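You operate a simulated robot arm through the tools that you are given. There is no shell and no other tool. Be economical: measure what you need, move in short steps, check, and stop when the job is done.

You are at the controls of a simulated robot arm. One attempt, no reset.

JOB
Tidy up: yellow coat to the red coat hook, boot brush into the bench chest.
Fine: the bench lid ends shut. Where these are worked on the way, their far stop is far enough and under half their travel is too little: bench lid.

Only the result counts: the job must be done as asked and must still hold three seconds after the hand-in. Knocking over, shifting, dropping, spilling or breaking anything else fails it. A push-on lid holds only when it is set on centred and level and pressed home; a screw cap is set on level and turned clockwise until tight.

ROBOT AND FRAMES
A 7-joint arm with a two-finger parallel gripper, fixed in place. Base frame: the origin is at the foot of the arm, x ahead of it, y to its left, z up; the work surface is at about z = 0.46. Units: m, degrees, N and s.
With the tool pointing down near the work surface it reaches from about 0.1 to 0.4 m from the base axis. Its first joint turns from -115.0 to 115.0 degrees. Payload 3.91 kg.
The tool frame sits at the grasp point between the pads (the TCP): z along the fingers, y along the line on which they close. The tips reach 0.03 m beyond it. Largest opening 0.11 m; finger width 0.02, thickness 0.01; the body of the gripper, 0.048 by 0.112 m, starts 0.055 m behind the TCP.
Orientation is that of the tool frame in the base frame, as [roll, pitch, yaw] about the fixed x, y, z axes, in that order (R = Rz(yaw) Ry(pitch) Rx(roll)). With the fingers straight down and closing along the base's y, the tool's x points along the base's -x, its y along +y and its z along -z.

CONTROLS
- The arm moves only by the tool nudge_tool. Its argument "motion" is a list that holds one entry, the list of rows, each a list of 7 numbers: the shift along the tool's x, y, z in cm, then the turn, a rotation vector about the tool's x, y, z in degrees, then the closure in counts, from 0 (fully open) to 255 (shut). In form: [[[x, y, z, rx, ry, rz, hand], ...]]. A call has 1 to 20 rows; each row is the pose to reach, as a shift and turn from the pose commanded when the call began, along the tool's axes at that moment. A row lasts 0.2 s, in which the tool goes at most 0.05 m and 8.6 degrees; a call with a longer step from one row to the next is refused whole, and so is a gripper value outside its range. A pose out of reach is approached as far as the arm can. The call stops where the force on the tool passes 40 N (or 10 N more than at its start, if that is more) or the arm is blocked; 0.2 s more then pass. Each finger travels about 0.108 m/s and halts on what it meets, pressing with about 21 N; the grip force reading is that of the motor and also rises with nothing between the fingers. The clock runs only during rows and for 0.2 s after the last one: add rows that repeat a pose to give the fingers time. The reply holds the time, the measured pose of the TCP, the force on the tool along the base axes, the opening and the grip force, in the units named above and with some noise, with the torque about the TCP (base axes, N m) and any sound that the robot's microphone picked up.
- Cameras (640 x 400 px; columns grow to the right, rows downward): "scene" is fixed at [0.0502, 0.5034, 1.2193]; the picture's right is [-0.88, -0.48, 0.00], its down [0.15, -0.27, -0.95] and it looks along [0.46, -0.83, 0.31] (base axes); focal length 214 px, centre (320, 200). "wrist" rides on the gripper at [0.072, 0.017, -0.103] in the tool frame; the picture's right is [-0.23, 0.97, 0.00], its down [-0.76, -0.18, -0.62] and it looks along [-0.61, -0.14, 0.78] (tool axes); focal length 222 px, centre (320, 200). There is no depth. A picture from a camera that has moved, and an enlarged one, comes with that camera's place and axes in the base frame and with its lens.
- capture(camera): a new picture of that camera. It takes no simulated time.
- move_column(by): slides the trunk up (or, below 0, down) by that many m; the arm rides with it, the base frame stays. It gives what a move gives, with no picture.
- inspect(camera, box): a new picture of the part [left, top, right, bottom] of that camera's present view, enlarged. It takes no simulated time.
- finish_job(): hands the job in; it is judged then, once.

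Go step by step. Nothing tells you positions but the pictures and the camera data: compare them with the known pose of the tool, close in by small moves and look again before you grip or let go. The budget is 120 turns and 68 pictures, counting those below and the enlarged ones. Unless the task says otherwise, let go and move clear before handing in, and close with one line.

The tools are called after "Request:" by a JSON object that holds its "fn" and its "kwargs". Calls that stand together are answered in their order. nudge_tool: Moves the arm, as the interface text tells. Its arguments: {"type":"object","properties":{"motion":{"type":"array","items":{"type":"array","items":{"type":"array","items":{"type":"number"}}}}},"required":["motion"]} The other tools are called the same way: move_column (by) slides the trunk up or down; capture (camera) takes a picture; inspect (camera, box) takes an enlarged picture of a part of a camera's view; finish_job () hands the job in.

At the start:

```text
time: 0.0
tool_pos: [0.3719, 0.1849, 1.5753]
ee_rot: [-179.9, 0.0, 180.0]
force: [-0.5, -0.3, -0.4]
ft_torque: [0.0, -0.01, 0.0]
gripper_width: 0.1102
finger_force: 0.0
trunk travel left (down, up): [-0.925, 0.065]
```

scene: 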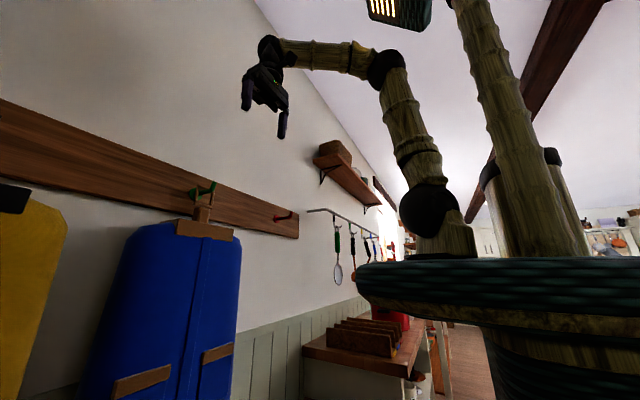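
wrist: 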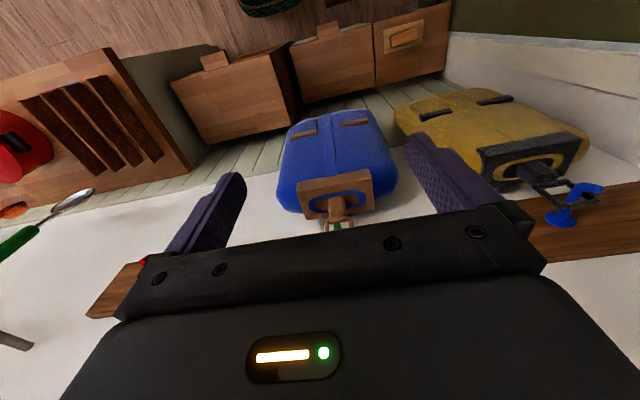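

I see a coat rack on the wall in front with three hooks (blue, green, red); the yellow coat hangs on the blue hook at left. I'll look closer before moving.

Request:
{"fn": "inspect", "kwargs": {"camera": "wrist", "box": [400, 60, 640, 260]}}

Request:
{"fn": "inspect", "kwargs": {"camera": "wrist", "box": [0, 0, 460, 240]}}

Request:
{"fn": "inspect", "kwargs": {"camera": "scene", "box": [0, 150, 320, 400]}}

```text
2.00 times, centred on (520, 160) of wrist
camera zoom: at [0.2977, 0.2026, 1.6792], right [0.23, 0.97, 0.0], down [0.76, -0.18, 0.62], along [0.61, -0.14, -0.78], focal length 444 px, centre (-80, 280)
```

zoom: 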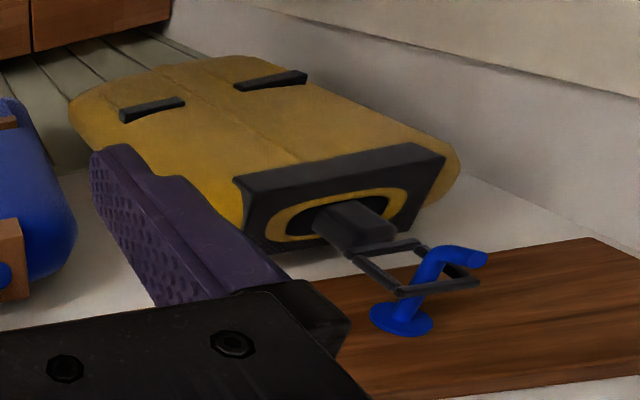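

```text
1.39 times, centred on (230, 120) of wrist
camera zoom: at [0.2977, 0.2026, 1.6792], right [0.23, 0.97, 0.0], down [0.76, -0.18, 0.62], along [0.61, -0.14, -0.78], focal length 309 px, centre (445, 311)
```

zoom: 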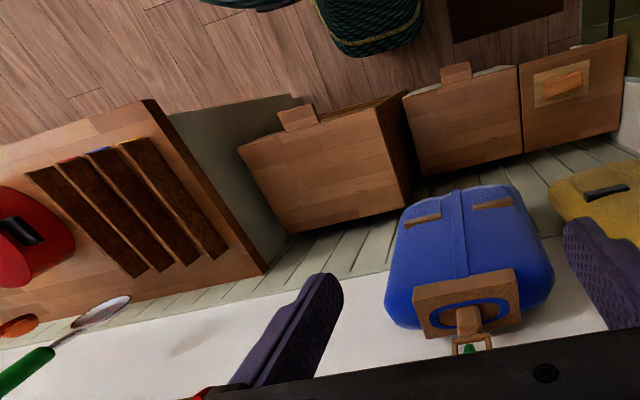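

```text
1.60 times, centred on (160, 275) of scene
camera zoom: at [0.0502, 0.5034, 1.2193], right [-0.88, -0.48, 0.0], down [0.15, -0.27, -0.95], along [0.46, -0.83, 0.31], focal length 343 px, centre (576, 80)
```

zoom: 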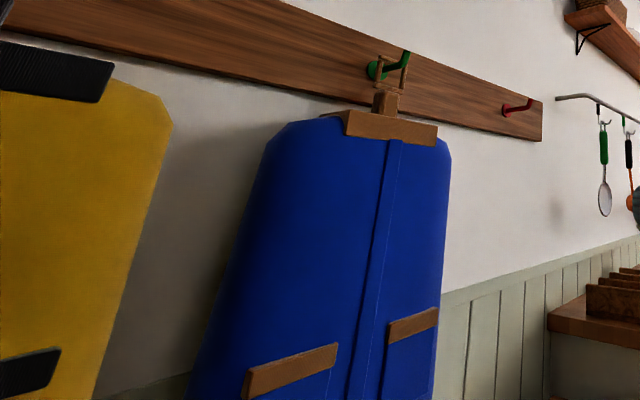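

The hooks appear to sit near x≈0.6, z≈1.42, at y≈0.52 (blue), 0.18 (green) and -0.17 (red). I'll move in front of the yellow coat and tilt the tool forward for a better view.

Request:
{"fn": "nudge_tool", "kwargs": {"motion": [[[0.2, 3.9, 1.2, 0, -7.5, 0, 0], [0.4, 7.8, 2.5, 0, -15, 0, 0], [0.6, 11.7, 3.7, 0, -22.5, 0, 0], [0.8, 15.6, 5, 0, -30, 0, 0], [1.0, 19.5, 6.2, 0, -37.5, 0, 0], [1.2, 23.5, 7.5, 0, -45, 0, 0]]]}}

Request:
{"fn": "capture", "kwargs": {"camera": "wrist"}}

```text
time: 1.4
tool_pos: [0.3605, 0.4245, 1.4987]
ee_rot: [-180.0, 45.0, -179.9]
force: [0.2, 0.1, -1.2]
ft_torque: [-0.07, -0.02, -0.01]
gripper_width: 0.1099
finger_force: 0.0
trunk travel left (down, up): [-0.925, 0.065]
```

```text
62 pictures are left
camera wrist: at [0.2354, 0.4423, 1.5211], right [0.16, 0.97, 0.16], down [0.1, -0.18, 0.98], along [0.98, -0.14, -0.12], focal length 222 px, centre (320, 200)
```

wrist: 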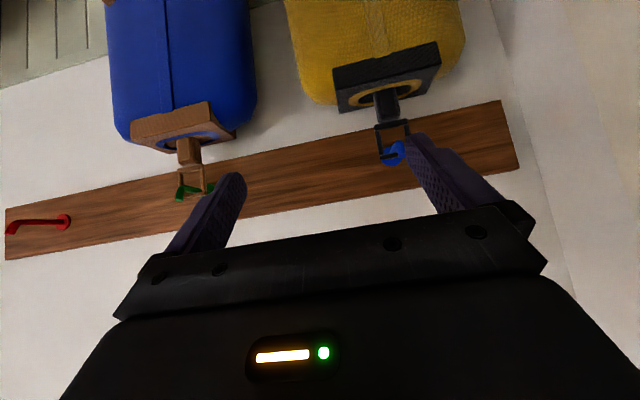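

Request:
{"fn": "inspect", "kwargs": {"camera": "wrist", "box": [300, 20, 500, 190]}}

Request:
{"fn": "inspect", "kwargs": {"camera": "wrist", "box": [0, 80, 250, 260]}}

```text
2.35 times, centred on (400, 105) of wrist
camera zoom: at [0.2354, 0.4423, 1.5211], right [0.16, 0.97, 0.16], down [0.1, -0.18, 0.98], along [0.98, -0.14, -0.12], focal length 523 px, centre (132, 424)
```

zoom: 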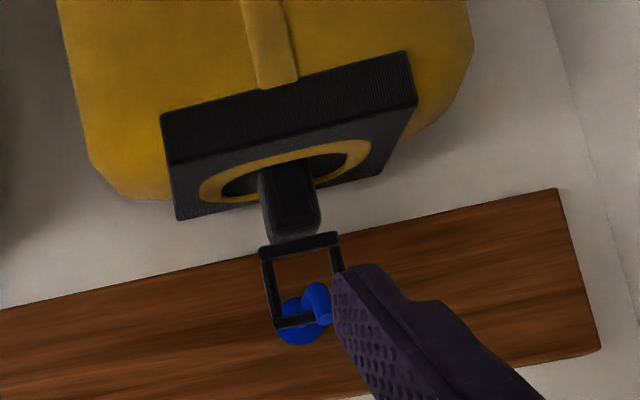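

```text
2.22 times, centred on (125, 170) of wrist
camera zoom: at [0.2354, 0.4423, 1.5211], right [0.16, 0.97, 0.16], down [0.1, -0.18, 0.98], along [0.98, -0.14, -0.12], focal length 494 px, centre (753, 267)
```

zoom: 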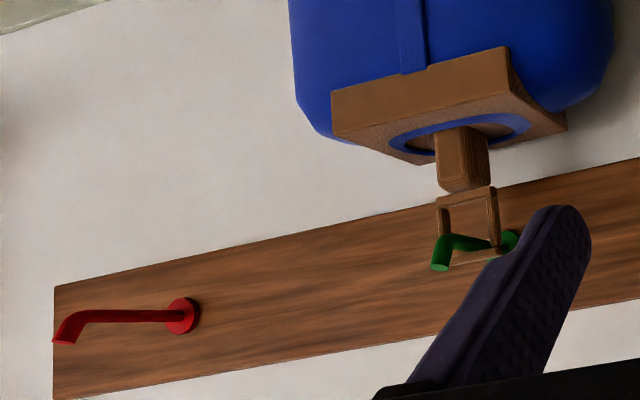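

The neck of the yellow coat (between yoke and loop) sits near (0.58, 0.522, 1.35), with the loop over the blue hook. I'll go to a pre-grasp spot in front of it, with the tool about 15° below horizontal.

Request:
{"fn": "nudge_tool", "kwargs": {"motion": [[[0.2, 2.44, 3.7, 0, -7.5, 0, 0], [0.35, 4.9, 7.4, 0, -15, 0, 0], [0.5, 7.3, 11.1, 0, -22.5, 0, 0], [0.7, 9.75, 14.9, 0, -30, 0, 0], [0.7, 9.75, 14.9, 0, -30, 0, 0]]]}}

Request:
{"fn": "capture", "kwargs": {"camera": "wrist"}}

Request:
{"fn": "capture", "kwargs": {"camera": "scene"}}

```text
time: 2.6
tool_pos: [0.46, 0.518, 1.3919]
ee_rot: [179.5, 75.1, 179.7]
force: [-0.3, 0.4, 0.6]
ft_torque: [0.0, 0.04, 0.05]
gripper_width: 0.1098
finger_force: 0.1
trunk travel left (down, up): [-0.925, 0.065]
```

```text
59 pictures are left
camera wrist: at [0.3401, 0.5366, 1.348], right [0.06, 0.97, 0.22], down [-0.41, -0.18, 0.9], along [0.91, -0.14, 0.39], focal length 222 px, centre (320, 200)
```

wrist: 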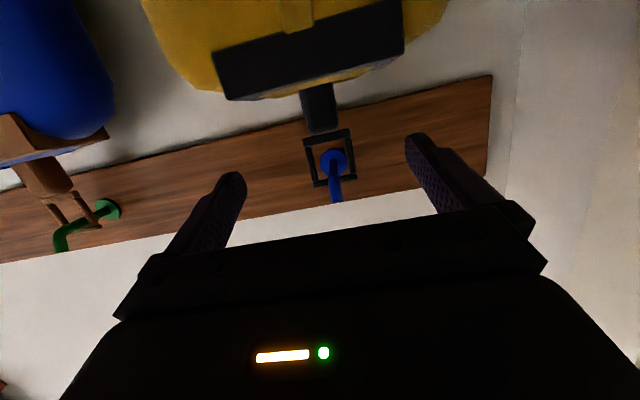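

```text
58 pictures are left
```

scene: 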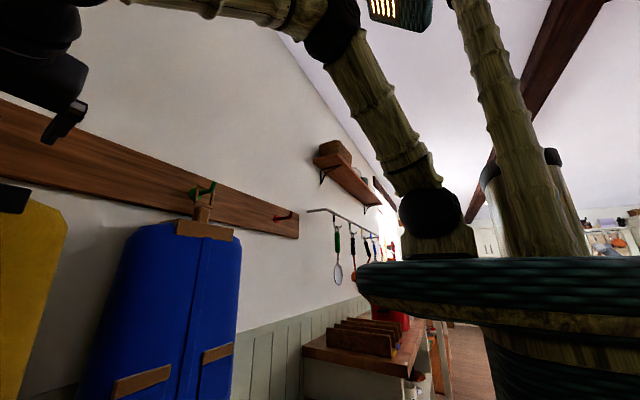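

The neck centre measures about (0.575, 0.520, 1.36), and the yoke top is near z 1.34. I'll advance along the tool axis, staying just above the yoke.

Request:
{"fn": "nudge_tool", "kwargs": {"motion": [[[0, 0.1, 3.5, 0, 0, 0, 0], [0, 0.2, 6.5, 0, 0, 0, 0], [-0.1, 0.2, 9, 0, 0, 0, 0], [-0.1, 0.2, 11, 0, 0, 0, 0], [-0.1, 0.2, 11, 0, 0, 0, 0]]]}}

Request:
{"fn": "capture", "kwargs": {"camera": "wrist"}}

```text
time: 3.8
tool_pos: [0.5658, 0.5204, 1.3635]
ee_rot: [179.9, 75.0, -180.0]
force: [-1.1, 0.2, -0.4]
ft_torque: [0.03, 0.01, -0.02]
gripper_width: 0.1099
finger_force: 0.1
trunk travel left (down, up): [-0.925, 0.065]
```

```text
57 pictures are left
camera wrist: at [0.4461, 0.5371, 1.3205], right [0.06, 0.97, 0.22], down [-0.4, -0.18, 0.9], along [0.91, -0.14, 0.38], focal length 222 px, centre (320, 200)
```

wrist: 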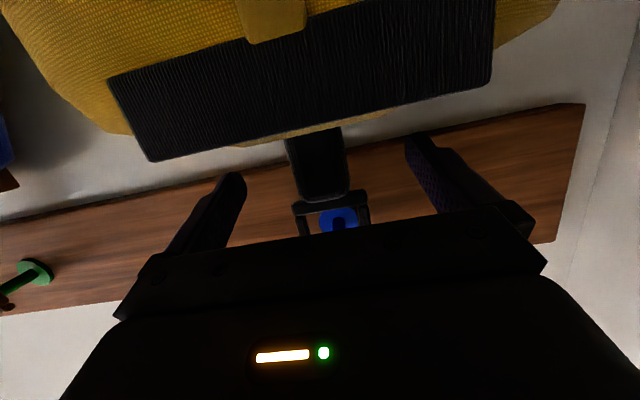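

The neck is centred between the fingers. Closing now.

Request:
{"fn": "nudge_tool", "kwargs": {"motion": [[[0, 0, 0, 0, 0, 0, 255], [0, 0, 0, 0, 0, 0, 255], [0, 0, 0, 0, 0, 0, 255], [0, 0, 0, 0, 0, 0, 255], [0, 0, 0, 0, 0, 0, 255]]]}}

Request:
{"fn": "capture", "kwargs": {"camera": "wrist"}}

```text
time: 5.0
tool_pos: [0.5666, 0.5189, 1.3626]
ee_rot: [179.9, 75.0, 179.9]
force: [-0.3, 0.2, 0.9]
ft_torque: [-0.03, -0.04, 0.03]
gripper_width: 0.0338
finger_force: 21.2
trunk travel left (down, up): [-0.925, 0.065]
```

```text
56 pictures are left
camera wrist: at [0.4462, 0.5374, 1.3203], right [0.06, 0.97, 0.22], down [-0.4, -0.18, 0.9], along [0.91, -0.14, 0.38], focal length 222 px, centre (320, 200)
```

wrist: 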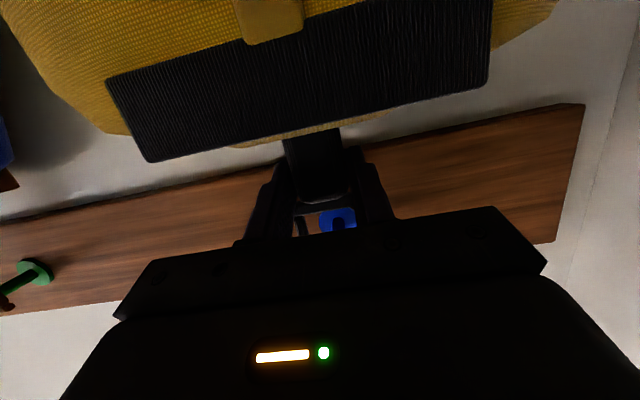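

The neck is gripped at 3.4 cm. Lifting a little first, and watching the force.

Request:
{"fn": "nudge_tool", "kwargs": {"motion": [[[-0.48, 0, -0.13, 0, 0, 0, 255], [-0.97, 0, -0.26, 0, 0, 0, 255], [-1.45, 0, -0.39, 0, 0, 0, 255], [-1.93, 0, -0.52, 0, 0, 0, 255], [-1.93, 0, -0.52, 0, 0, 0, 255]]]}}

Request:
{"fn": "capture", "kwargs": {"camera": "wrist"}}

```text
time: 6.2
tool_pos: [0.5659, 0.5199, 1.3835]
ee_rot: [179.9, 75.1, 180.0]
force: [0.3, 0.0, -3.7]
ft_torque: [0.0, 0.09, -0.03]
gripper_width: 0.0338
finger_force: 20.8
trunk travel left (down, up): [-0.925, 0.065]
```

```text
55 pictures are left
camera wrist: at [0.4463, 0.538, 1.3401], right [0.06, 0.97, 0.22], down [-0.4, -0.18, 0.9], along [0.91, -0.14, 0.38], focal length 222 px, centre (320, 200)
```

wrist: 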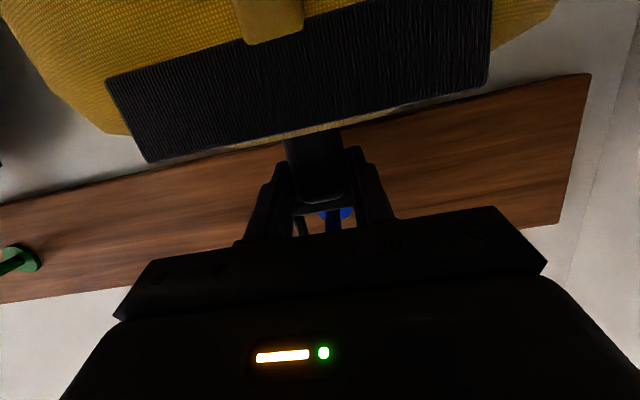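

The coat is free of load on the hook (3.7 N hanging). Next I draw it out, following the upturned tip.

Request:
{"fn": "nudge_tool", "kwargs": {"motion": [[[-0.39, 0, -0.1, 0, 0, 0, 255], [-0.2, 0, -0.7, 0, 0, 0, 255], [-0.08, 0, -1.26, 0, 0, 0, 255], [-0.45, 0, -2.19, 0, 0, 0, 255], [-0.64, 0, -3.0, 0, 0, 0, 255], [-0.83, 0, -3.85, 0, 0, 0, 255], [-0.5, 0, -5.0, 0, 0, 0, 255], [-0.19, 0, -6.27, 0, 0, 0, 255], [-0.19, 0, -6.27, 0, 0, 0, 255]]]}}

Request:
{"fn": "capture", "kwargs": {"camera": "wrist"}}

```text
time: 8.2
tool_pos: [0.5066, 0.5176, 1.4018]
ee_rot: [179.8, 75.0, 179.8]
force: [-0.6, -1.1, -2.9]
ft_torque: [-0.05, 0.07, -0.01]
gripper_width: 0.0339
finger_force: 21.2
trunk travel left (down, up): [-0.925, 0.065]
```

```text
54 pictures are left
camera wrist: at [0.3861, 0.5357, 1.3586], right [0.06, 0.97, 0.22], down [-0.41, -0.18, 0.9], along [0.91, -0.14, 0.38], focal length 222 px, centre (320, 200)
```

wrist: 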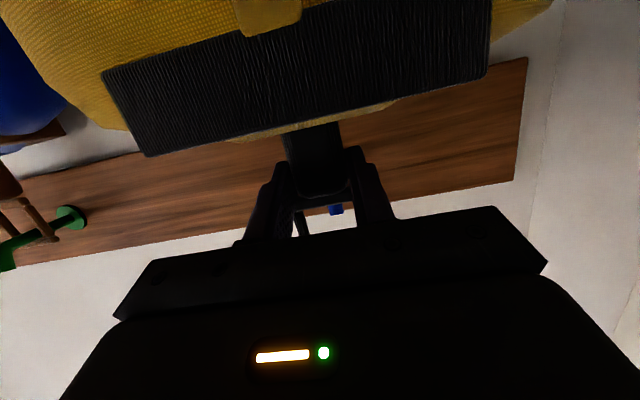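

The coat is off the hook. I'll back away to x≈0.37, then carry it sideways past the blue coat.

Request:
{"fn": "nudge_tool", "kwargs": {"motion": [[[0.7, 0, -2.6, 0, 0, 0, 255], [1.4, 0, -5.3, 0, 0, 0, 255], [2.1, 0, -8, 0, 0, 0, 255], [2.8, 0, -10.6, 0, 0, 0, 255], [3.55, 0, -13.2, 0, 0, 0, 255], [3.55, -1, -13.2, 0, 0, 0, 255], [3.55, -3, -13.2, 0, 0, 0, 255], [3.55, -6, -13.2, 0, 0, 0, 255], [3.55, -9, -13.2, 0, 0, 0, 255], [3.55, -12, -13.2, 0, 0, 0, 255], [3.55, -15, -13.2, 0, 0, 0, 255], [3.55, -18, -13.2, 0, 0, 0, 255], [3.55, -21, -13.2, 0, 0, 0, 255], [3.55, -24, -13.2, 0, 0, 0, 255], [3.55, -27, -13.2, 0, 0, 0, 255], [3.55, -30, -13.2, 0, 0, 0, 255], [3.55, -32, -13.2, 0, 0, 0, 255], [3.55, -33, -13.2, 0, 0, 0, 255], [3.55, -33, -13.2, 0, 0, 0, 255]]]}}

Request:
{"fn": "capture", "kwargs": {"camera": "scene"}}

```text
time: 12.2
tool_pos: [0.3841, 0.2183, 1.4171]
ee_rot: [-179.8, 74.9, -179.9]
force: [-0.9, -0.8, -3.4]
ft_torque: [0.0, 0.02, 0.01]
gripper_width: 0.0339
finger_force: 20.2
out of reach, approached as far as the arm can: row 16, 17, 18, 19
trunk travel left (down, up): [-0.925, 0.065]
```

```text
53 pictures are left
```

scene: 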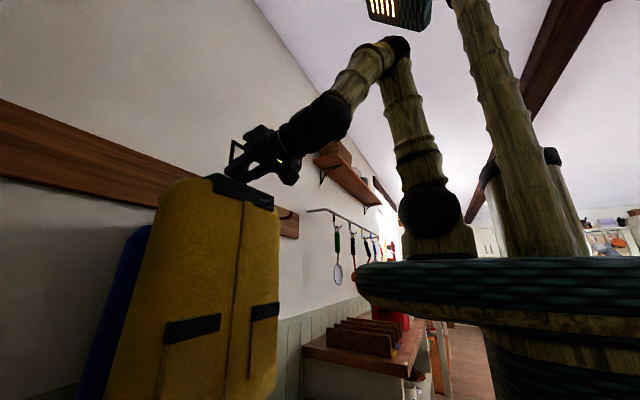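

The arm can't go further in at this height with the tool level. I'll raise the coat, which should open up the reach, and then continue.

Request:
{"fn": "nudge_tool", "kwargs": {"motion": [[[-2.9, 0, -0.8, 0, 0, 0, 255], [-5.8, 0, -1.6, 0, 0, 0, 255], [-8.7, 0, -2.3, 0, 0, 0, 255], [-11.6, 0, -3.1, 0, 0, 0, 255], [-14.5, 0, -3.9, 0, 0, 0, 255], [-14.5, 0, -3.9, 0, 0, 0, 255]]]}}

```text
time: 13.6
tool_pos: [0.3855, 0.2168, 1.5668]
ee_rot: [-179.9, 74.9, -179.9]
force: [0.9, 0.0, -3.6]
ft_torque: [0.03, 0.06, -0.01]
gripper_width: 0.034
finger_force: 21.6
trunk travel left (down, up): [-0.925, 0.065]
```

Request:
{"fn": "nudge_tool", "kwargs": {"motion": [[[0, -2, 0, 0, 0, 0, 255], [0, -5, 0, 0, 0, 0, 255], [0, -8, 0, 0, 0, 0, 255], [0, -11, 0, 0, 0, 0, 255], [0, -14, 0, 0, 0, 0, 255], [0, -17, 0, 0, 0, 0, 255], [0, -20, 0, 0, 0, 0, 255], [0, -20, 0, 0, 0, 0, 255]]]}}

Request:
{"fn": "capture", "kwargs": {"camera": "scene"}}

```text
time: 15.4
tool_pos: [0.4425, 0.0266, 1.5067]
ee_rot: [-179.5, 74.7, -179.6]
force: [0.3, -2.0, -2.2]
ft_torque: [-0.7, 0.02, 0.07]
gripper_width: 0.0353
finger_force: 21.0
out of reach, approached as far as the arm can: row 2, 3, 4, 5, 6, 7, 8
trunk travel left (down, up): [-0.925, 0.065]
```

```text
52 pictures are left
```

scene: 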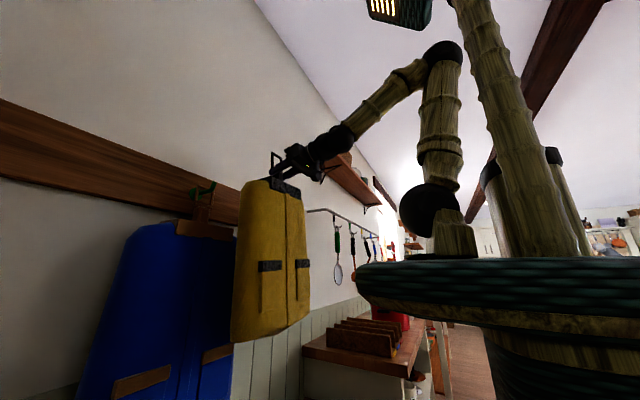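

Request:
{"fn": "capture", "kwargs": {"camera": "wrist"}}

Request:
{"fn": "inspect", "kwargs": {"camera": "scene", "box": [80, 120, 340, 360]}}

```text
51 pictures are left
camera wrist: at [0.3227, 0.0443, 1.4634], right [0.06, 0.97, 0.22], down [-0.4, -0.18, 0.9], along [0.91, -0.14, 0.38], focal length 222 px, centre (320, 200)
```

wrist: 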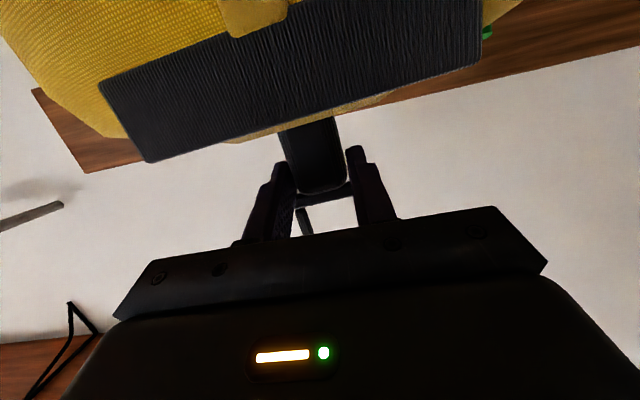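

```text
1.67 times, centred on (210, 240) of scene
camera zoom: at [0.0502, 0.5034, 1.2193], right [-0.88, -0.48, 0.0], down [0.15, -0.27, -0.95], along [0.46, -0.83, 0.31], focal length 358 px, centre (503, 133)
```

zoom: 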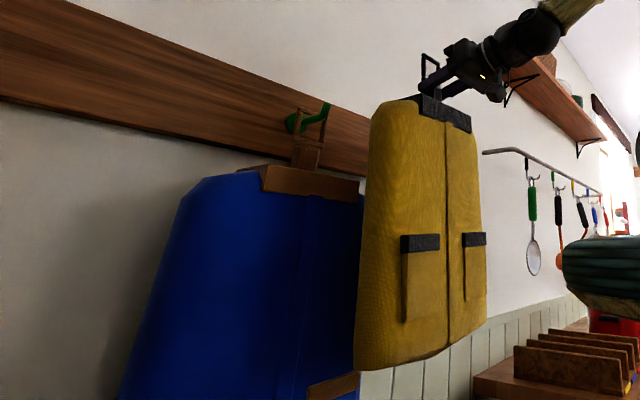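

Request:
{"fn": "nudge_tool", "kwargs": {"motion": [[[0, 0, 0, 0, 0, 0, 255], [0, 0, 0, 0, 0, 0, 255]]]}}

```text
time: 16.0
tool_pos: [0.4436, 0.0226, 1.5074]
ee_rot: [179.8, 74.9, 179.8]
force: [-0.1, -0.4, -3.4]
ft_torque: [0.03, 0.05, 0.0]
gripper_width: 0.0339
finger_force: 22.2
trunk travel left (down, up): [-0.925, 0.065]
```

No residual force now, so it's hanging free. I'll continue to the red hook's y at this x.

Request:
{"fn": "nudge_tool", "kwargs": {"motion": [[[0, -1, 0, 0, 0, 0, 255], [0, -2.5, 0, 0, 0, 0, 255], [0, -4.5, 0, 0, 0, 0, 255], [0, -7, 0, 0, 0, 0, 255], [0, -9.5, 0, 0, 0, 0, 255], [0, -12, 0, 0, 0, 0, 255], [0, -14.5, 0, 0, 0, 0, 255], [0, -17, 0, 0, 0, 0, 255], [0, -19, 0, 0, 0, 0, 255], [0, -19.5, 0, 0, 0, 0, 255], [0, -19.5, 0, 0, 0, 0, 255], [0, -19.5, 0, 0, 0, 0, 255]]]}}

Request:
{"fn": "capture", "kwargs": {"camera": "scene"}}

Request:
{"fn": "capture", "kwargs": {"camera": "wrist"}}

```text
time: 18.6
tool_pos: [0.5143, -0.0636, 1.5343]
ee_rot: [-179.2, 74.8, -179.7]
force: [-3.0, 6.5, -6.8]
ft_torque: [1.01, 0.3, -0.04]
gripper_width: 0.0372
finger_force: 20.7
out of reach, approached as far as the arm can: row 2, 3, 4, 5, 6, 7, 8, 9, 10, 11, 12
trunk travel left (down, up): [-0.925, 0.065]
```

```text
49 pictures are left
```

scene: 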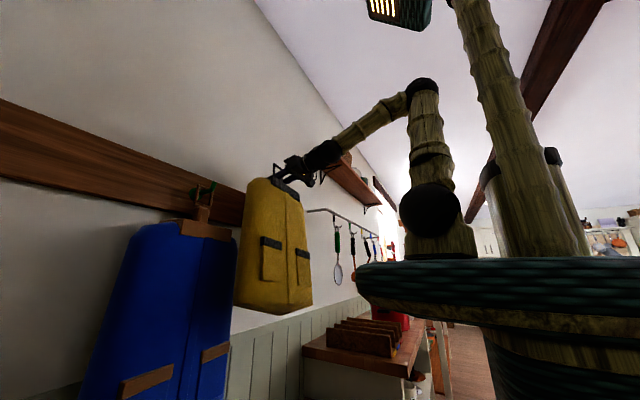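

```text
48 pictures are left
camera wrist: at [0.3949, -0.0455, 1.4917], right [0.07, 0.97, 0.22], down [-0.4, -0.17, 0.9], along [0.91, -0.15, 0.38], focal length 222 px, centre (320, 200)
```

wrist: 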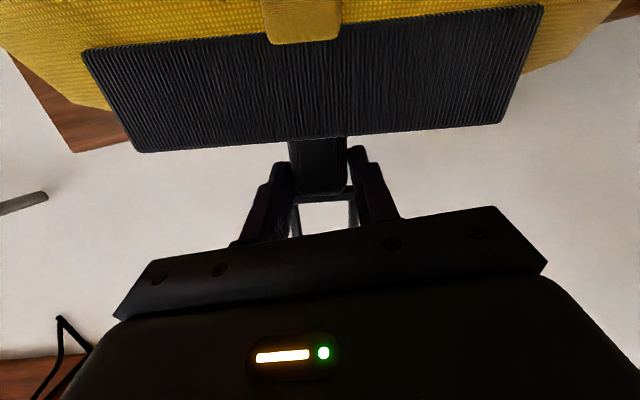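

The reach limit made the arm drift towards the wall, and the coat is touching something, probably the red hook. I'll back off the way I came.

Request:
{"fn": "nudge_tool", "kwargs": {"motion": [[[0.5, 1.5, -1.5, 0, 0, 0, 255], [1.0, 3, -3.2, 0, 0, 0, 255], [1.5, 4.5, -5, 0, 0, 0, 255], [1.8, 6, -6.7, 0, 0, 0, 255], [1.8, 6, -6.7, 0, 0, 0, 255], [1.8, 6, -6.7, 0, 0, 0, 255]]]}}

Request:
{"fn": "capture", "kwargs": {"camera": "wrist"}}

Request:
{"fn": "capture", "kwargs": {"camera": "scene"}}

```text
time: 20.0
tool_pos: [0.461, -0.0035, 1.5286]
ee_rot: [-179.8, 75.0, 180.0]
force: [0.3, 0.1, -4.9]
ft_torque: [-0.02, -0.1, 0.03]
gripper_width: 0.0338
finger_force: 21.4
out of reach, approached as far as the arm can: row 3, 4, 5, 6
trunk travel left (down, up): [-0.925, 0.065]
```

```text
47 pictures are left
camera wrist: at [0.3413, 0.0148, 1.4856], right [0.06, 0.97, 0.22], down [-0.4, -0.18, 0.9], along [0.91, -0.14, 0.38], focal length 222 px, centre (320, 200)
```

wrist: 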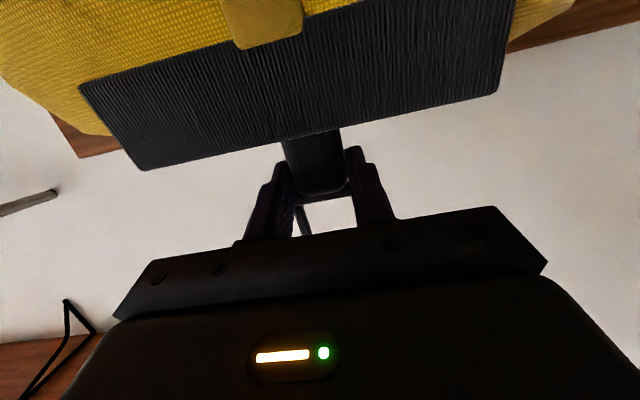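

```text
46 pictures are left
```

scene: 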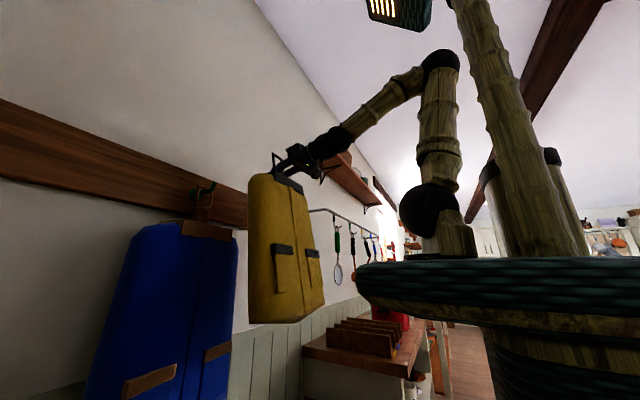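

The arm is near its inner radius limit. The coat has pitched slightly in the grip but is still held. I'll raise a bit for reach margin and then move -y in small steps.

Request:
{"fn": "nudge_tool", "kwargs": {"motion": [[[-1.5, 0, -0.4, 0, 0, 0, 255], [-3.0, 0, -0.8, 0, 0, 0, 255], [-4.8, 0, -1.3, 0, 0, 0, 255], [-6.8, 0, -1.8, 0, 0, 0, 255], [-6.8, -1, -1.8, 0, 0, 0, 255], [-6.8, -2.5, -1.8, 0, 0, 0, 255], [-6.8, -4, -1.8, 0, 0, 0, 255], [-6.8, -4, -1.8, 0, 0, 0, 255]]]}}

```text
time: 21.8
tool_pos: [0.4871, -0.0315, 1.5962]
ee_rot: [-180.0, 74.9, -179.9]
force: [0.3, 0.1, -3.8]
ft_torque: [0.01, -0.11, -0.01]
gripper_width: 0.0339
finger_force: 20.7
out of reach, approached as far as the arm can: row 1, 2, 3, 4, 5, 6, 7, 8
trunk travel left (down, up): [-0.925, 0.065]
```

The limit gets tighter towards -y. I'll test whether raising further opens room to pull back.

Request:
{"fn": "nudge_tool", "kwargs": {"motion": [[[-2.5, 0, -0.7, 0, 0, 0, 255], [-5, 0, -1.3, 0, 0, 0, 255], [-7.5, 0, -2, 0, 0, 0, 255], [-9.7, 0, -2.6, 0, 0, 0, 255], [-9.3, 0, -4.1, 0, 0, 0, 255], [-8.9, 0, -5.5, 0, 0, 0, 255], [-8.4, 0, -7.4, 0, 0, 0, 255], [-8.4, 0, -7.4, 0, 0, 0, 255]]]}}

Request:
{"fn": "capture", "kwargs": {"camera": "scene"}}

```text
time: 23.6
tool_pos: [0.4846, -0.0339, 1.6948]
ee_rot: [179.9, 75.0, 179.9]
force: [-0.1, -0.3, -3.4]
ft_torque: [-0.02, -0.13, 0.02]
gripper_width: 0.0342
finger_force: 20.9
out of reach, approached as far as the arm can: row 2, 5, 6, 7, 8
trunk travel left (down, up): [-0.925, 0.065]
```

```text
45 pictures are left
```

scene: 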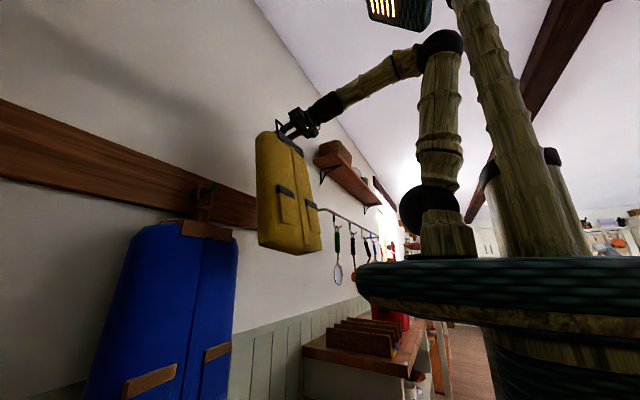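

The limit looks like a wrist or shoulder joint constraint rather than pure radius. I'll try yawing the tool slightly towards -y, in line with the arm, and pulling back.

Request:
{"fn": "nudge_tool", "kwargs": {"motion": [[[0, 0, 0, 5.3, 0, 1.4, 255], [0, 0, 0, 10.6, 0, 2.8, 255], [0, 0, 0, 14.5, 0, 3.9, 255], [0.3, 0, -1.0, 14.5, 0, 3.9, 255], [0.6, 0, -2.2, 14.5, 0, 3.9, 255], [0.9, 0, -3.5, 14.5, 0, 3.9, 255], [0.9, 0, -3.5, 14.5, 0, 3.9, 255]]]}}

```text
time: 25.2
tool_pos: [0.5047, -0.0581, 1.6952]
ee_rot: [-179.9, 75.1, 165.2]
force: [0.0, -0.1, -4.1]
ft_torque: [0.0, -0.15, -0.01]
gripper_width: 0.034
finger_force: 20.9
out of reach, approached as far as the arm can: row 1, 2, 3, 4, 5, 6, 7
trunk travel left (down, up): [-0.925, 0.065]
```

That made it worse. I'll yaw the other way and move back towards y=0, to see which posture frees the arm.

Request:
{"fn": "nudge_tool", "kwargs": {"motion": [[[0.44, 1.0, -1.6, -6.0, 0, -1.6, 255], [0.88, 2.1, -3.3, -12.1, 0, -3.2, 255], [1.32, 3.1, -4.9, -18.2, 0, -4.8, 255], [1.76, 4.2, -6.57, -24.2, 0, -6.5, 255], [1.76, 4.2, -6.57, -24.2, 0, -6.5, 255]]]}}

Request:
{"fn": "capture", "kwargs": {"camera": "scene"}}

```text
time: 26.4
tool_pos: [0.4837, 0.0075, 1.7063]
ee_rot: [179.8, 75.0, -170.1]
force: [0.9, -0.6, -3.6]
ft_torque: [0.01, -0.12, -0.05]
gripper_width: 0.034
finger_force: 21.3
out of reach, approached as far as the arm can: row 2, 3, 4, 5
trunk travel left (down, up): [-0.925, 0.065]
```

```text
44 pictures are left
```

scene: 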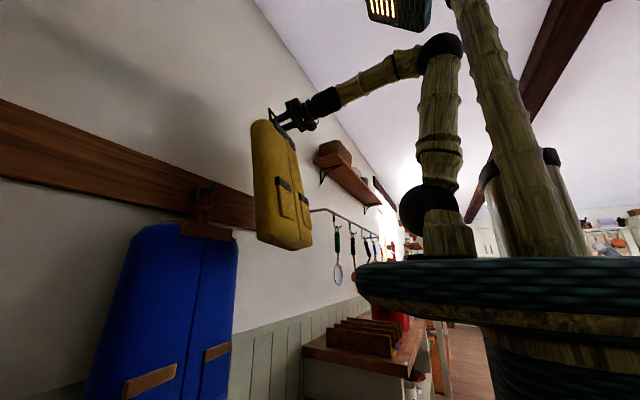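

The elbow is folded against its limit. Steepening the tool should pull the hem away from the wall and gain reach. I'll square the yaw, then pitch down 15°.

Request:
{"fn": "nudge_tool", "kwargs": {"motion": [[[0, 0, 0, 4.8, 0, 1.3, 255], [0, 0, 0, 9.66, 0, 2.6, 255], [0, 0, 0, 9.66, 0, 2.6, 255]]]}}

Request:
{"fn": "nudge_tool", "kwargs": {"motion": [[[0, 0, 0, 0, 5, 0, 255], [0, 0, 0, 0, 10, 0, 255], [0, 0, 0, 0, 15, 0, 255], [0, 0, -1, 0, 15, 0, 255], [0, 0, -2, 0, 15, 0, 255], [0, 0, -2, 0, 15, 0, 255]]]}}

Request:
{"fn": "capture", "kwargs": {"camera": "scene"}}

```text
time: 27.2
tool_pos: [0.491, 0.0107, 1.7017]
ee_rot: [180.0, 74.9, -180.0]
force: [-0.9, -0.5, -3.7]
ft_torque: [0.01, -0.11, 0.0]
gripper_width: 0.0342
finger_force: 21.0
out of reach, approached as far as the arm can: row 1, 2, 3
trunk travel left (down, up): [-0.925, 0.065]
```

```text
time: 28.6
tool_pos: [0.4708, 0.0121, 1.7077]
ee_rot: [-179.9, 59.9, 180.0]
force: [-0.5, 0.2, -4.2]
ft_torque: [-0.01, -0.37, 0.0]
gripper_width: 0.0341
finger_force: 20.7
trunk travel left (down, up): [-0.925, 0.065]
```

```text
43 pictures are left
```

scene: 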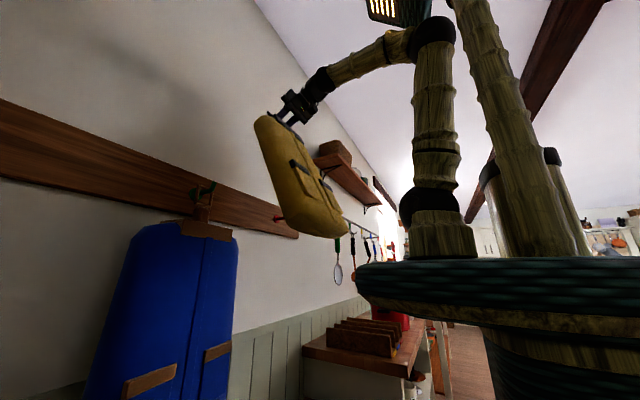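

The arm has freedom now and the hem is swung away from the wall. I'll move to the red hook's y at this height, slightly backed off.

Request:
{"fn": "nudge_tool", "kwargs": {"motion": [[[0.5, 0, -0.87, 0, 0, 0, 255], [1, -1, -1.7, 0, 0, 0, 255], [1.5, -3, -2.6, 0, 0, 0, 255], [1.5, -5.5, -2.6, 0, 0, 0, 255], [1.5, -8, -2.6, 0, 0, 0, 255], [1.5, -10.5, -2.6, 0, 0, 0, 255], [1.5, -13, -2.6, 0, 0, 0, 255], [1.5, -15.5, -2.6, 0, 0, 0, 255], [1.5, -17.5, -2.6, 0, 0, 0, 255], [1.5, -18.2, -2.6, 0, 0, 0, 255], [1.5, -18.2, -2.6, 0, 0, 0, 255]]]}}

Request:
{"fn": "capture", "kwargs": {"camera": "scene"}}

Request:
{"fn": "capture", "kwargs": {"camera": "wrist"}}

```text
time: 31.0
tool_pos: [0.4412, -0.1697, 1.7065]
ee_rot: [179.9, 60.0, -179.9]
force: [0.5, -0.4, -4.0]
ft_torque: [-0.01, -0.34, 0.0]
gripper_width: 0.034
finger_force: 21.3
out of reach, approached as far as the arm can: row 1, 2, 3, 4, 5
trunk travel left (down, up): [-0.925, 0.065]
```

```text
42 pictures are left
```

scene: 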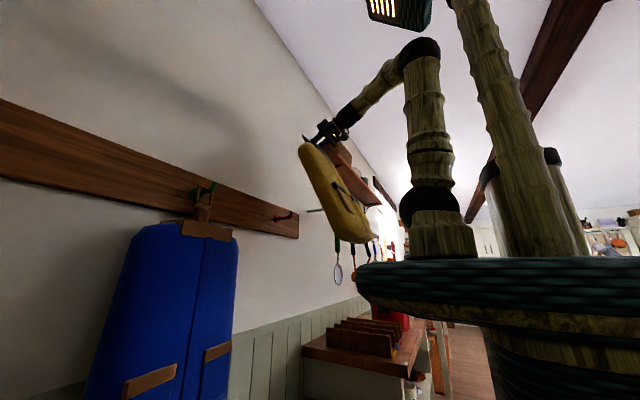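

```text
41 pictures are left
camera wrist: at [0.3135, -0.1521, 1.6963], right [0.11, 0.97, 0.2], down [-0.16, -0.18, 0.97], along [0.98, -0.14, 0.13], focal length 222 px, centre (320, 200)
```

wrist: 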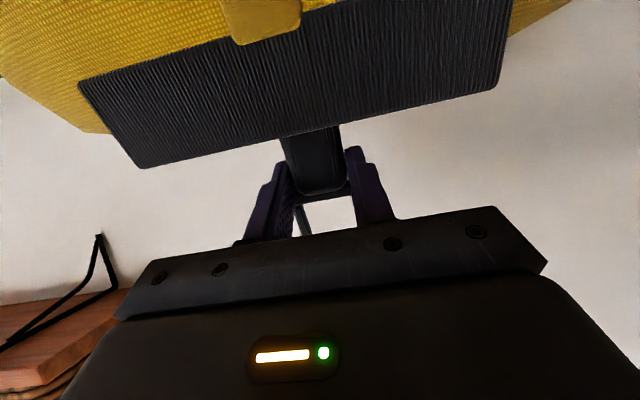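

Request:
{"fn": "inspect", "kwargs": {"camera": "scene", "box": [240, 120, 360, 240]}}

```text
3.33 times, centred on (300, 180) of scene
camera zoom: at [0.0502, 0.5034, 1.2193], right [-0.88, -0.48, 0.0], down [0.15, -0.27, -0.95], along [0.46, -0.83, 0.31], focal length 715 px, centre (387, 267)
```

zoom: 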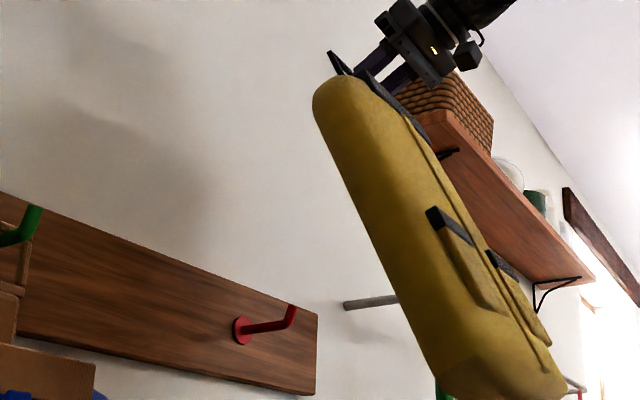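

The red hook measures about y=-0.173, z=1.42, x up to ~0.545 at the tip. I'll descend in front of it to loop height with the coat still tilted clear.

Request:
{"fn": "nudge_tool", "kwargs": {"motion": [[[2.5, -0.3, 1.5, 0, 0, 0, 255], [5.5, -0.3, 3.2, 0, 0, 0, 255], [8.5, -0.3, 4.9, 0, 0, 0, 255], [11.5, -0.3, 6.6, 0, 0, 0, 255], [14.5, -0.3, 8.4, 0, 0, 0, 255], [17.5, -0.3, 10.1, 0, 0, 0, 255], [20.5, -0.3, 11.8, 0, 0, 0, 255], [23.5, -0.3, 13.6, 0, 0, 0, 255], [25.5, -0.3, 14.7, 0, 0, 0, 255], [25.5, -0.3, 14.7, 0, 0, 0, 255]]]}}

Request:
{"fn": "capture", "kwargs": {"camera": "scene"}}

```text
time: 33.2
tool_pos: [0.441, -0.1735, 1.411]
ee_rot: [179.9, 60.0, 180.0]
force: [0.4, -0.1, -2.6]
ft_torque: [0.01, -0.32, 0.03]
gripper_width: 0.034
finger_force: 20.7
trunk travel left (down, up): [-0.925, 0.065]
```

```text
39 pictures are left
```

scene: 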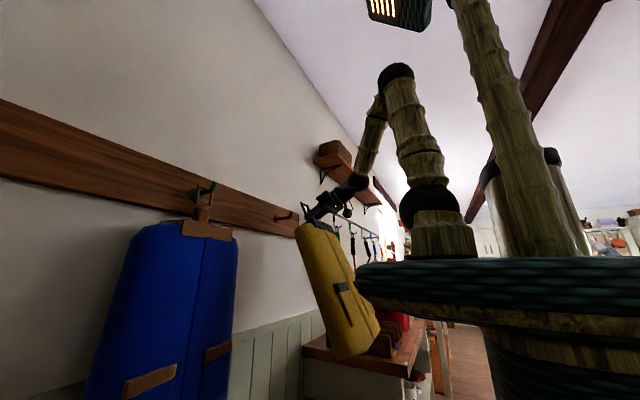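

Now I'll level the tool so the coat hangs vertical again.

Request:
{"fn": "nudge_tool", "kwargs": {"motion": [[[-0.2, 0, 0.35, 0, -6, 0, 255], [-0.4, 0, 0.7, 0, -12, 0, 255], [-0.6, 0, 1.05, 0, -18, 0, 255], [-0.8, 0, 1.4, 0, -24, 0, 255], [-1, 0, 1.73, 0, -29, 0, 255], [-1, 0, 1.73, 0, -29, 0, 255]]]}}

Request:
{"fn": "inspect", "kwargs": {"camera": "scene", "box": [240, 140, 420, 360]}}

Request:
{"fn": "capture", "kwargs": {"camera": "wrist"}}

```text
time: 34.6
tool_pos: [0.4669, -0.1796, 1.4151]
ee_rot: [179.4, 89.0, 179.5]
force: [-0.3, -0.2, -3.2]
ft_torque: [-0.03, 0.12, 0.0]
gripper_width: 0.0338
finger_force: 21.3
out of reach, approached as far as the arm can: row 4, 5, 6
trunk travel left (down, up): [-0.925, 0.065]
```

```text
1.82 times, centred on (330, 250) of scene
camera zoom: at [0.0502, 0.5034, 1.2193], right [-0.88, -0.48, 0.0], down [0.15, -0.27, -0.95], along [0.46, -0.83, 0.31], focal length 390 px, centre (302, 109)
```

zoom: 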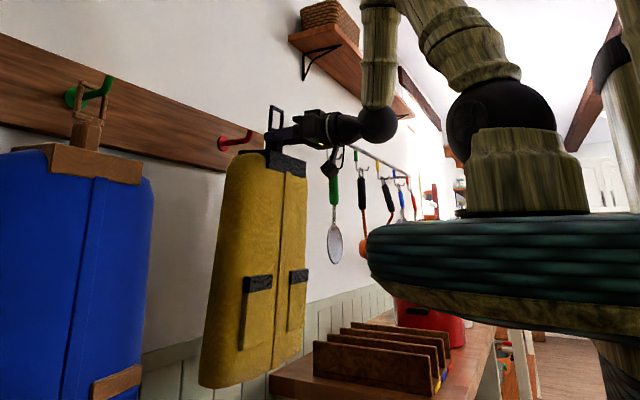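

```text
37 pictures are left
camera wrist: at [0.3614, -0.1622, 1.3449], right [0.0, 0.97, 0.23], down [-0.61, -0.18, 0.77], along [0.79, -0.14, 0.59], focal length 222 px, centre (320, 200)
```

wrist: 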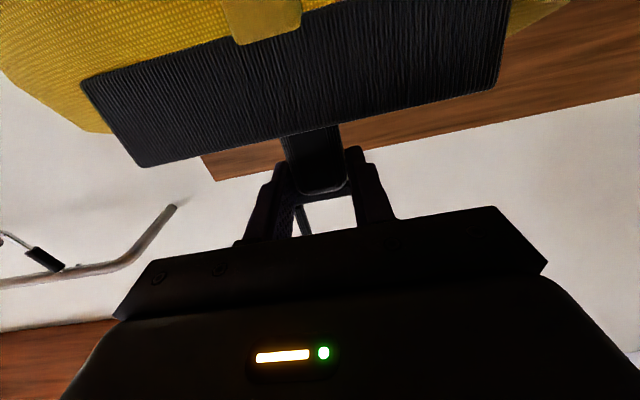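

The coat is nearly vertical again. I'll zoom in to compare the loop with the red hook.

Request:
{"fn": "inspect", "kwargs": {"camera": "scene", "box": [265, 180, 345, 235]}}

```text
7.27 times, centred on (305, 208) of scene
camera zoom: at [0.0502, 0.5034, 1.2193], right [-0.88, -0.48, 0.0], down [0.15, -0.27, -0.95], along [0.46, -0.83, 0.31], focal length 1560 px, centre (429, 146)
```

zoom: 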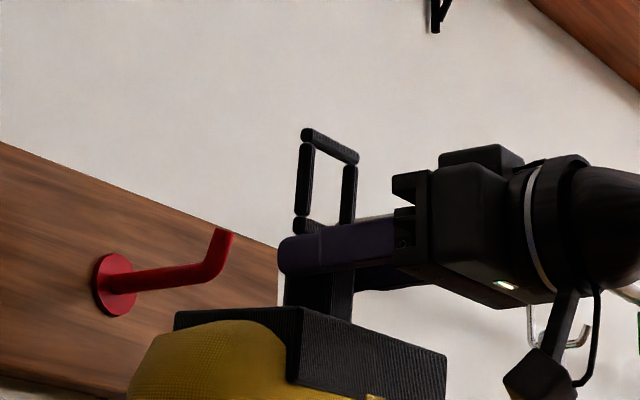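

The zoom gives a good calibration: the loop's top bar is 2.5 cm ahead of and 6.9 cm above the TCP, and the red hook is at y≈-0.170. Moving to just short of the hook tip.

Request:
{"fn": "nudge_tool", "kwargs": {"motion": [[[0.5, 0.5, 1.0, 0, 0, 0, 255], [1.0, 0.96, 2.0, 0, 0, 0, 255], [1.5, 0.96, 3.0, 0, 0, 0, 255], [1.6, 0.96, 3.6, 0, 0, 0, 255], [1.6, 0.96, 3.6, 0, 0, 0, 255]]]}}

Request:
{"fn": "inspect", "kwargs": {"camera": "scene", "box": [265, 180, 345, 235]}}

```text
time: 35.8
tool_pos: [0.5032, -0.1714, 1.4]
ee_rot: [178.3, 89.0, 178.4]
force: [-0.6, -0.4, -3.4]
ft_torque: [-0.01, 0.13, 0.03]
gripper_width: 0.0339
finger_force: 20.9
trunk travel left (down, up): [-0.925, 0.065]
```

```text
7.27 times, centred on (305, 208) of scene
camera zoom: at [0.0502, 0.5034, 1.2193], right [-0.88, -0.48, 0.0], down [0.15, -0.27, -0.95], along [0.46, -0.83, 0.31], focal length 1560 px, centre (429, 146)
```

zoom: 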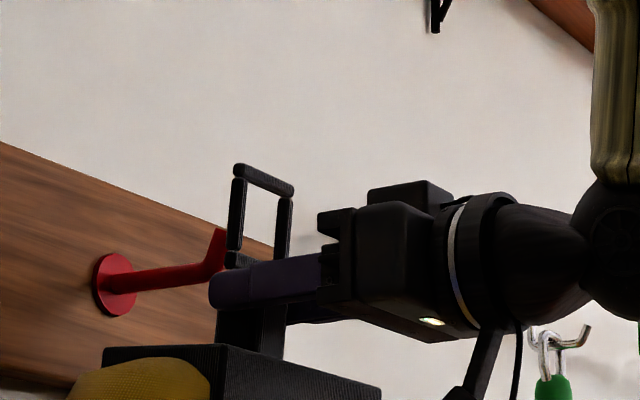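

The loop lines up with the tip, so I'll thread it on.

Request:
{"fn": "nudge_tool", "kwargs": {"motion": [[[0.25, 0, 1.2, 0, 0, 0, 255], [0.5, 0.05, 2.3, 0, 0, 0, 255], [0.9, 0.1, 2.8, 0, 0, 0, 255], [1.2, 0.1, 3.3, 0, 0, 0, 255], [1.45, 0.15, 4.5, 0, 0, 0, 255], [1.6, 0.15, 5.8, 0, 0, 0, 255], [1.6, 0.15, 5.8, 0, 0, 0, 255]]]}}

Request:
{"fn": "inspect", "kwargs": {"camera": "scene", "box": [245, 180, 325, 235]}}

```text
time: 37.4
tool_pos: [0.561, -0.1694, 1.3817]
ee_rot: [178.4, 89.1, 178.6]
force: [0.3, -0.6, -3.9]
ft_torque: [0.02, 0.16, -0.02]
gripper_width: 0.0338
finger_force: 21.4
trunk travel left (down, up): [-0.925, 0.065]
```

```text
7.27 times, centred on (285, 208) of scene
camera zoom: at [0.0502, 0.5034, 1.2193], right [-0.88, -0.48, 0.0], down [0.15, -0.27, -0.95], along [0.46, -0.83, 0.31], focal length 1560 px, centre (574, 146)
```

zoom: 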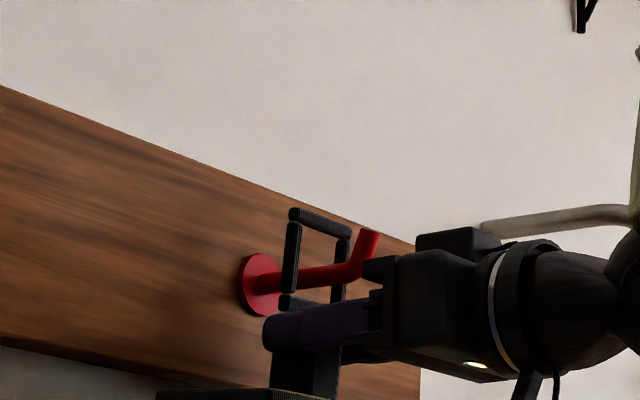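

The loop is threaded on the red hook. Lowering to rest it.

Request:
{"fn": "nudge_tool", "kwargs": {"motion": [[[0.5, 0, 0, 0, 0, 0, 255], [1.0, 0, 0, 0, 0, 0, 255], [1.4, 0, 0, 0, 0, 0, 255], [1.7, 0, 0, 0, 0, 0, 255], [1.9, 0, 0, 0, 0, 0, 255], [1.9, 0, 0, 0, 0, 0, 255]]]}}

Request:
{"fn": "inspect", "kwargs": {"camera": "scene", "box": [245, 180, 325, 235]}}

```text
time: 38.8
tool_pos: [0.5606, -0.17, 1.3642]
ee_rot: [-172.6, 89.2, -172.4]
force: [6.5, -2.4, 12.9]
ft_torque: [-0.06, 0.31, 0.03]
gripper_width: 0.0338
finger_force: 21.2
trunk travel left (down, up): [-0.925, 0.065]
```

```text
7.27 times, centred on (285, 208) of scene
camera zoom: at [0.0502, 0.5034, 1.2193], right [-0.88, -0.48, 0.0], down [0.15, -0.27, -0.95], along [0.46, -0.83, 0.31], focal length 1560 px, centre (574, 146)
```

zoom: 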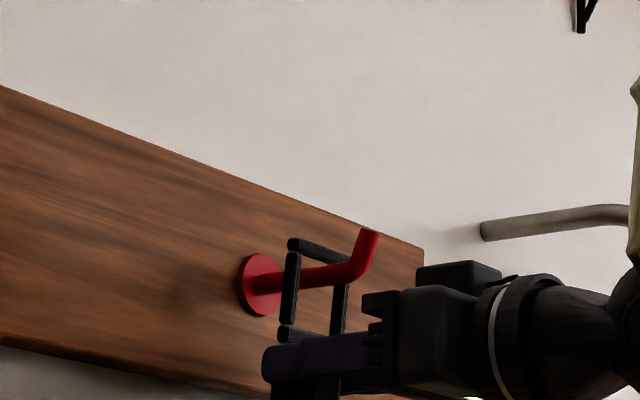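

It's resting on the hook. I'll ease up slightly and open.

Request:
{"fn": "nudge_tool", "kwargs": {"motion": [[[1.75, 0, 0, 0, 0, 0, 255], [1.7, 0, 0, 0, 0, 0, 255]]]}}

```text
time: 39.4
tool_pos: [0.5567, -0.169, 1.3488]
ee_rot: [-170.9, 89.5, -170.6]
force: [-1.5, -1.2, 30.9]
ft_torque: [-0.36, -0.46, 0.0]
gripper_width: 0.0339
finger_force: 20.8
trunk travel left (down, up): [-0.925, 0.065]
```

I commanded that relative to the wrong start and pushed down; I'll come straight back up.

Request:
{"fn": "nudge_tool", "kwargs": {"motion": [[[-0.8, 0, 0, 0, 0, 0, 255], [-1.5, 0, 0, 0, 0, 0, 255], [-1.5, 0, 0, 0, 0, 0, 255]]]}}

Request:
{"fn": "inspect", "kwargs": {"camera": "scene", "box": [240, 180, 340, 250]}}

```text
time: 40.2
tool_pos: [0.5609, -0.1703, 1.3613]
ee_rot: [175.7, 88.8, 175.7]
force: [0.4, 0.2, -3.7]
ft_torque: [-0.02, 0.07, -0.03]
gripper_width: 0.0341
finger_force: 21.1
trunk travel left (down, up): [-0.925, 0.065]
```

```text
5.71 times, centred on (290, 215) of scene
camera zoom: at [0.0502, 0.5034, 1.2193], right [-0.88, -0.48, 0.0], down [0.15, -0.27, -0.95], along [0.46, -0.83, 0.31], focal length 1226 px, centre (491, 114)
```

zoom: 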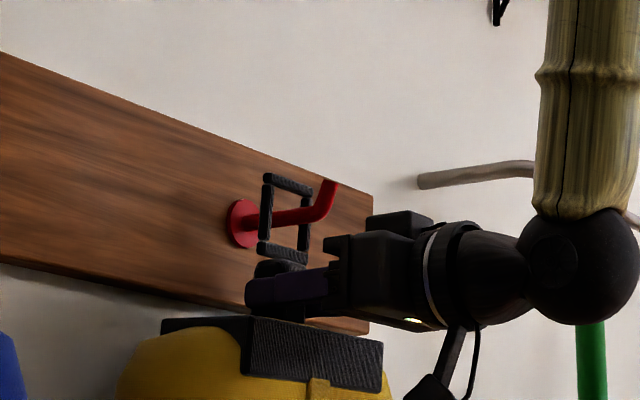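

The fingers slid ~1.5 cm along the neck, and the coat is lifted a bit again. Lowering in small steps until the hook takes the weight.

Request:
{"fn": "nudge_tool", "kwargs": {"motion": [[[0.4, 0, 0, 0, 0, 0, 255], [0.8, 0, 0, 0, 0, 0, 255], [0.8, 0, 0, 0, 0, 0, 255]]]}}

```text
time: 41.0
tool_pos: [0.5607, -0.1698, 1.3536]
ee_rot: [179.3, 89.0, 179.4]
force: [0.4, -0.5, -3.7]
ft_torque: [0.01, 0.14, -0.01]
gripper_width: 0.034
finger_force: 20.9
trunk travel left (down, up): [-0.925, 0.065]
```

Request:
{"fn": "nudge_tool", "kwargs": {"motion": [[[0.2, 0, 0, 0, 0, 0, 255], [0.4, 0, 0, 0, 0, 0, 255], [0.4, 0, 0, 0, 0, 0, 255]]]}}

```text
time: 41.8
tool_pos: [0.5614, -0.1708, 1.3503]
ee_rot: [-179.3, 89.0, -179.3]
force: [1.9, -0.4, 2.8]
ft_torque: [-0.05, 0.14, 0.0]
gripper_width: 0.0338
finger_force: 21.1
trunk travel left (down, up): [-0.925, 0.065]
```

The hook now carries the coat. Opening, then withdrawing straight back.

Request:
{"fn": "nudge_tool", "kwargs": {"motion": [[[0, 0, 0, 0, 0, 0, 180], [0, 0, 0, 0, 0, 0, 100], [0, 0, 0, 0, 0, 0, 0], [0, 0, 0, 0, 0, 0, 0], [0, 0, 0, 0, 0, 0, 0]]]}}

Request:
{"fn": "inspect", "kwargs": {"camera": "scene", "box": [220, 160, 380, 360]}}

Request:
{"fn": "capture", "kwargs": {"camera": "wrist"}}

```text
time: 43.0
tool_pos: [0.5599, -0.1704, 1.349]
ee_rot: [179.0, 89.0, 179.0]
force: [0.1, -0.9, 0.1]
ft_torque: [0.01, -0.03, 0.01]
gripper_width: 0.11
finger_force: 0.1
trunk travel left (down, up): [-0.925, 0.065]
```

```text
2.00 times, centred on (300, 260) of scene
camera zoom: at [0.0502, 0.5034, 1.2193], right [-0.88, -0.48, 0.0], down [0.15, -0.27, -0.95], along [0.46, -0.83, 0.31], focal length 429 px, centre (360, 80)
```

zoom: 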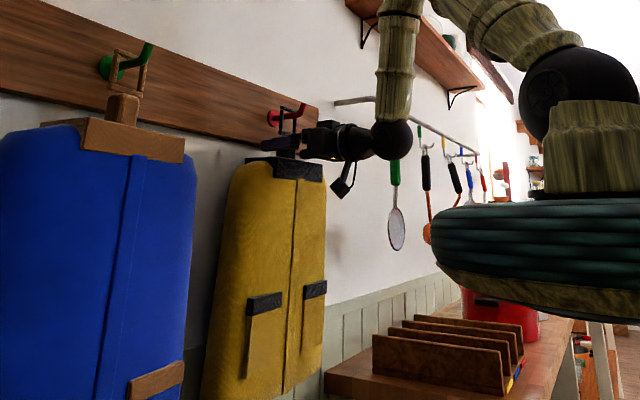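

```text
30 pictures are left
camera wrist: at [0.4543, -0.152, 1.2787], right [0.0, 0.97, 0.23], down [-0.61, -0.18, 0.77], along [0.79, -0.14, 0.59], focal length 222 px, centre (320, 200)
```

wrist: 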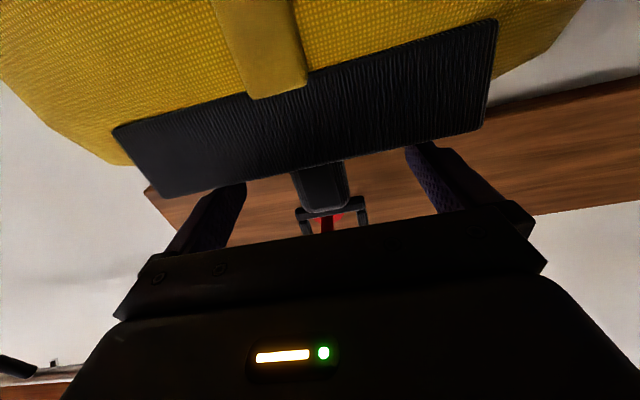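

The coat hangs on the red hook. Backing out.

Request:
{"fn": "nudge_tool", "kwargs": {"motion": [[[-0.3, 0, -1, 0, 0, 0, 0], [-0.5, 0, -3, 0, 0, 0, 0], [-0.5, 0, -6, 0, 0, 0, 0], [-0.5, 0, -9, 0, 0, 0, 0], [-0.5, 0, -9.5, 0, 0, 0, 0]]]}}

```text
time: 44.2
tool_pos: [0.4817, -0.1805, 1.3574]
ee_rot: [-179.9, 89.0, -179.8]
force: [-0.3, 1.2, -0.2]
ft_torque: [0.0, 0.04, -0.04]
gripper_width: 0.1101
finger_force: 0.2
out of reach, approached as far as the arm can: row 4, 5
trunk travel left (down, up): [-0.925, 0.065]
```

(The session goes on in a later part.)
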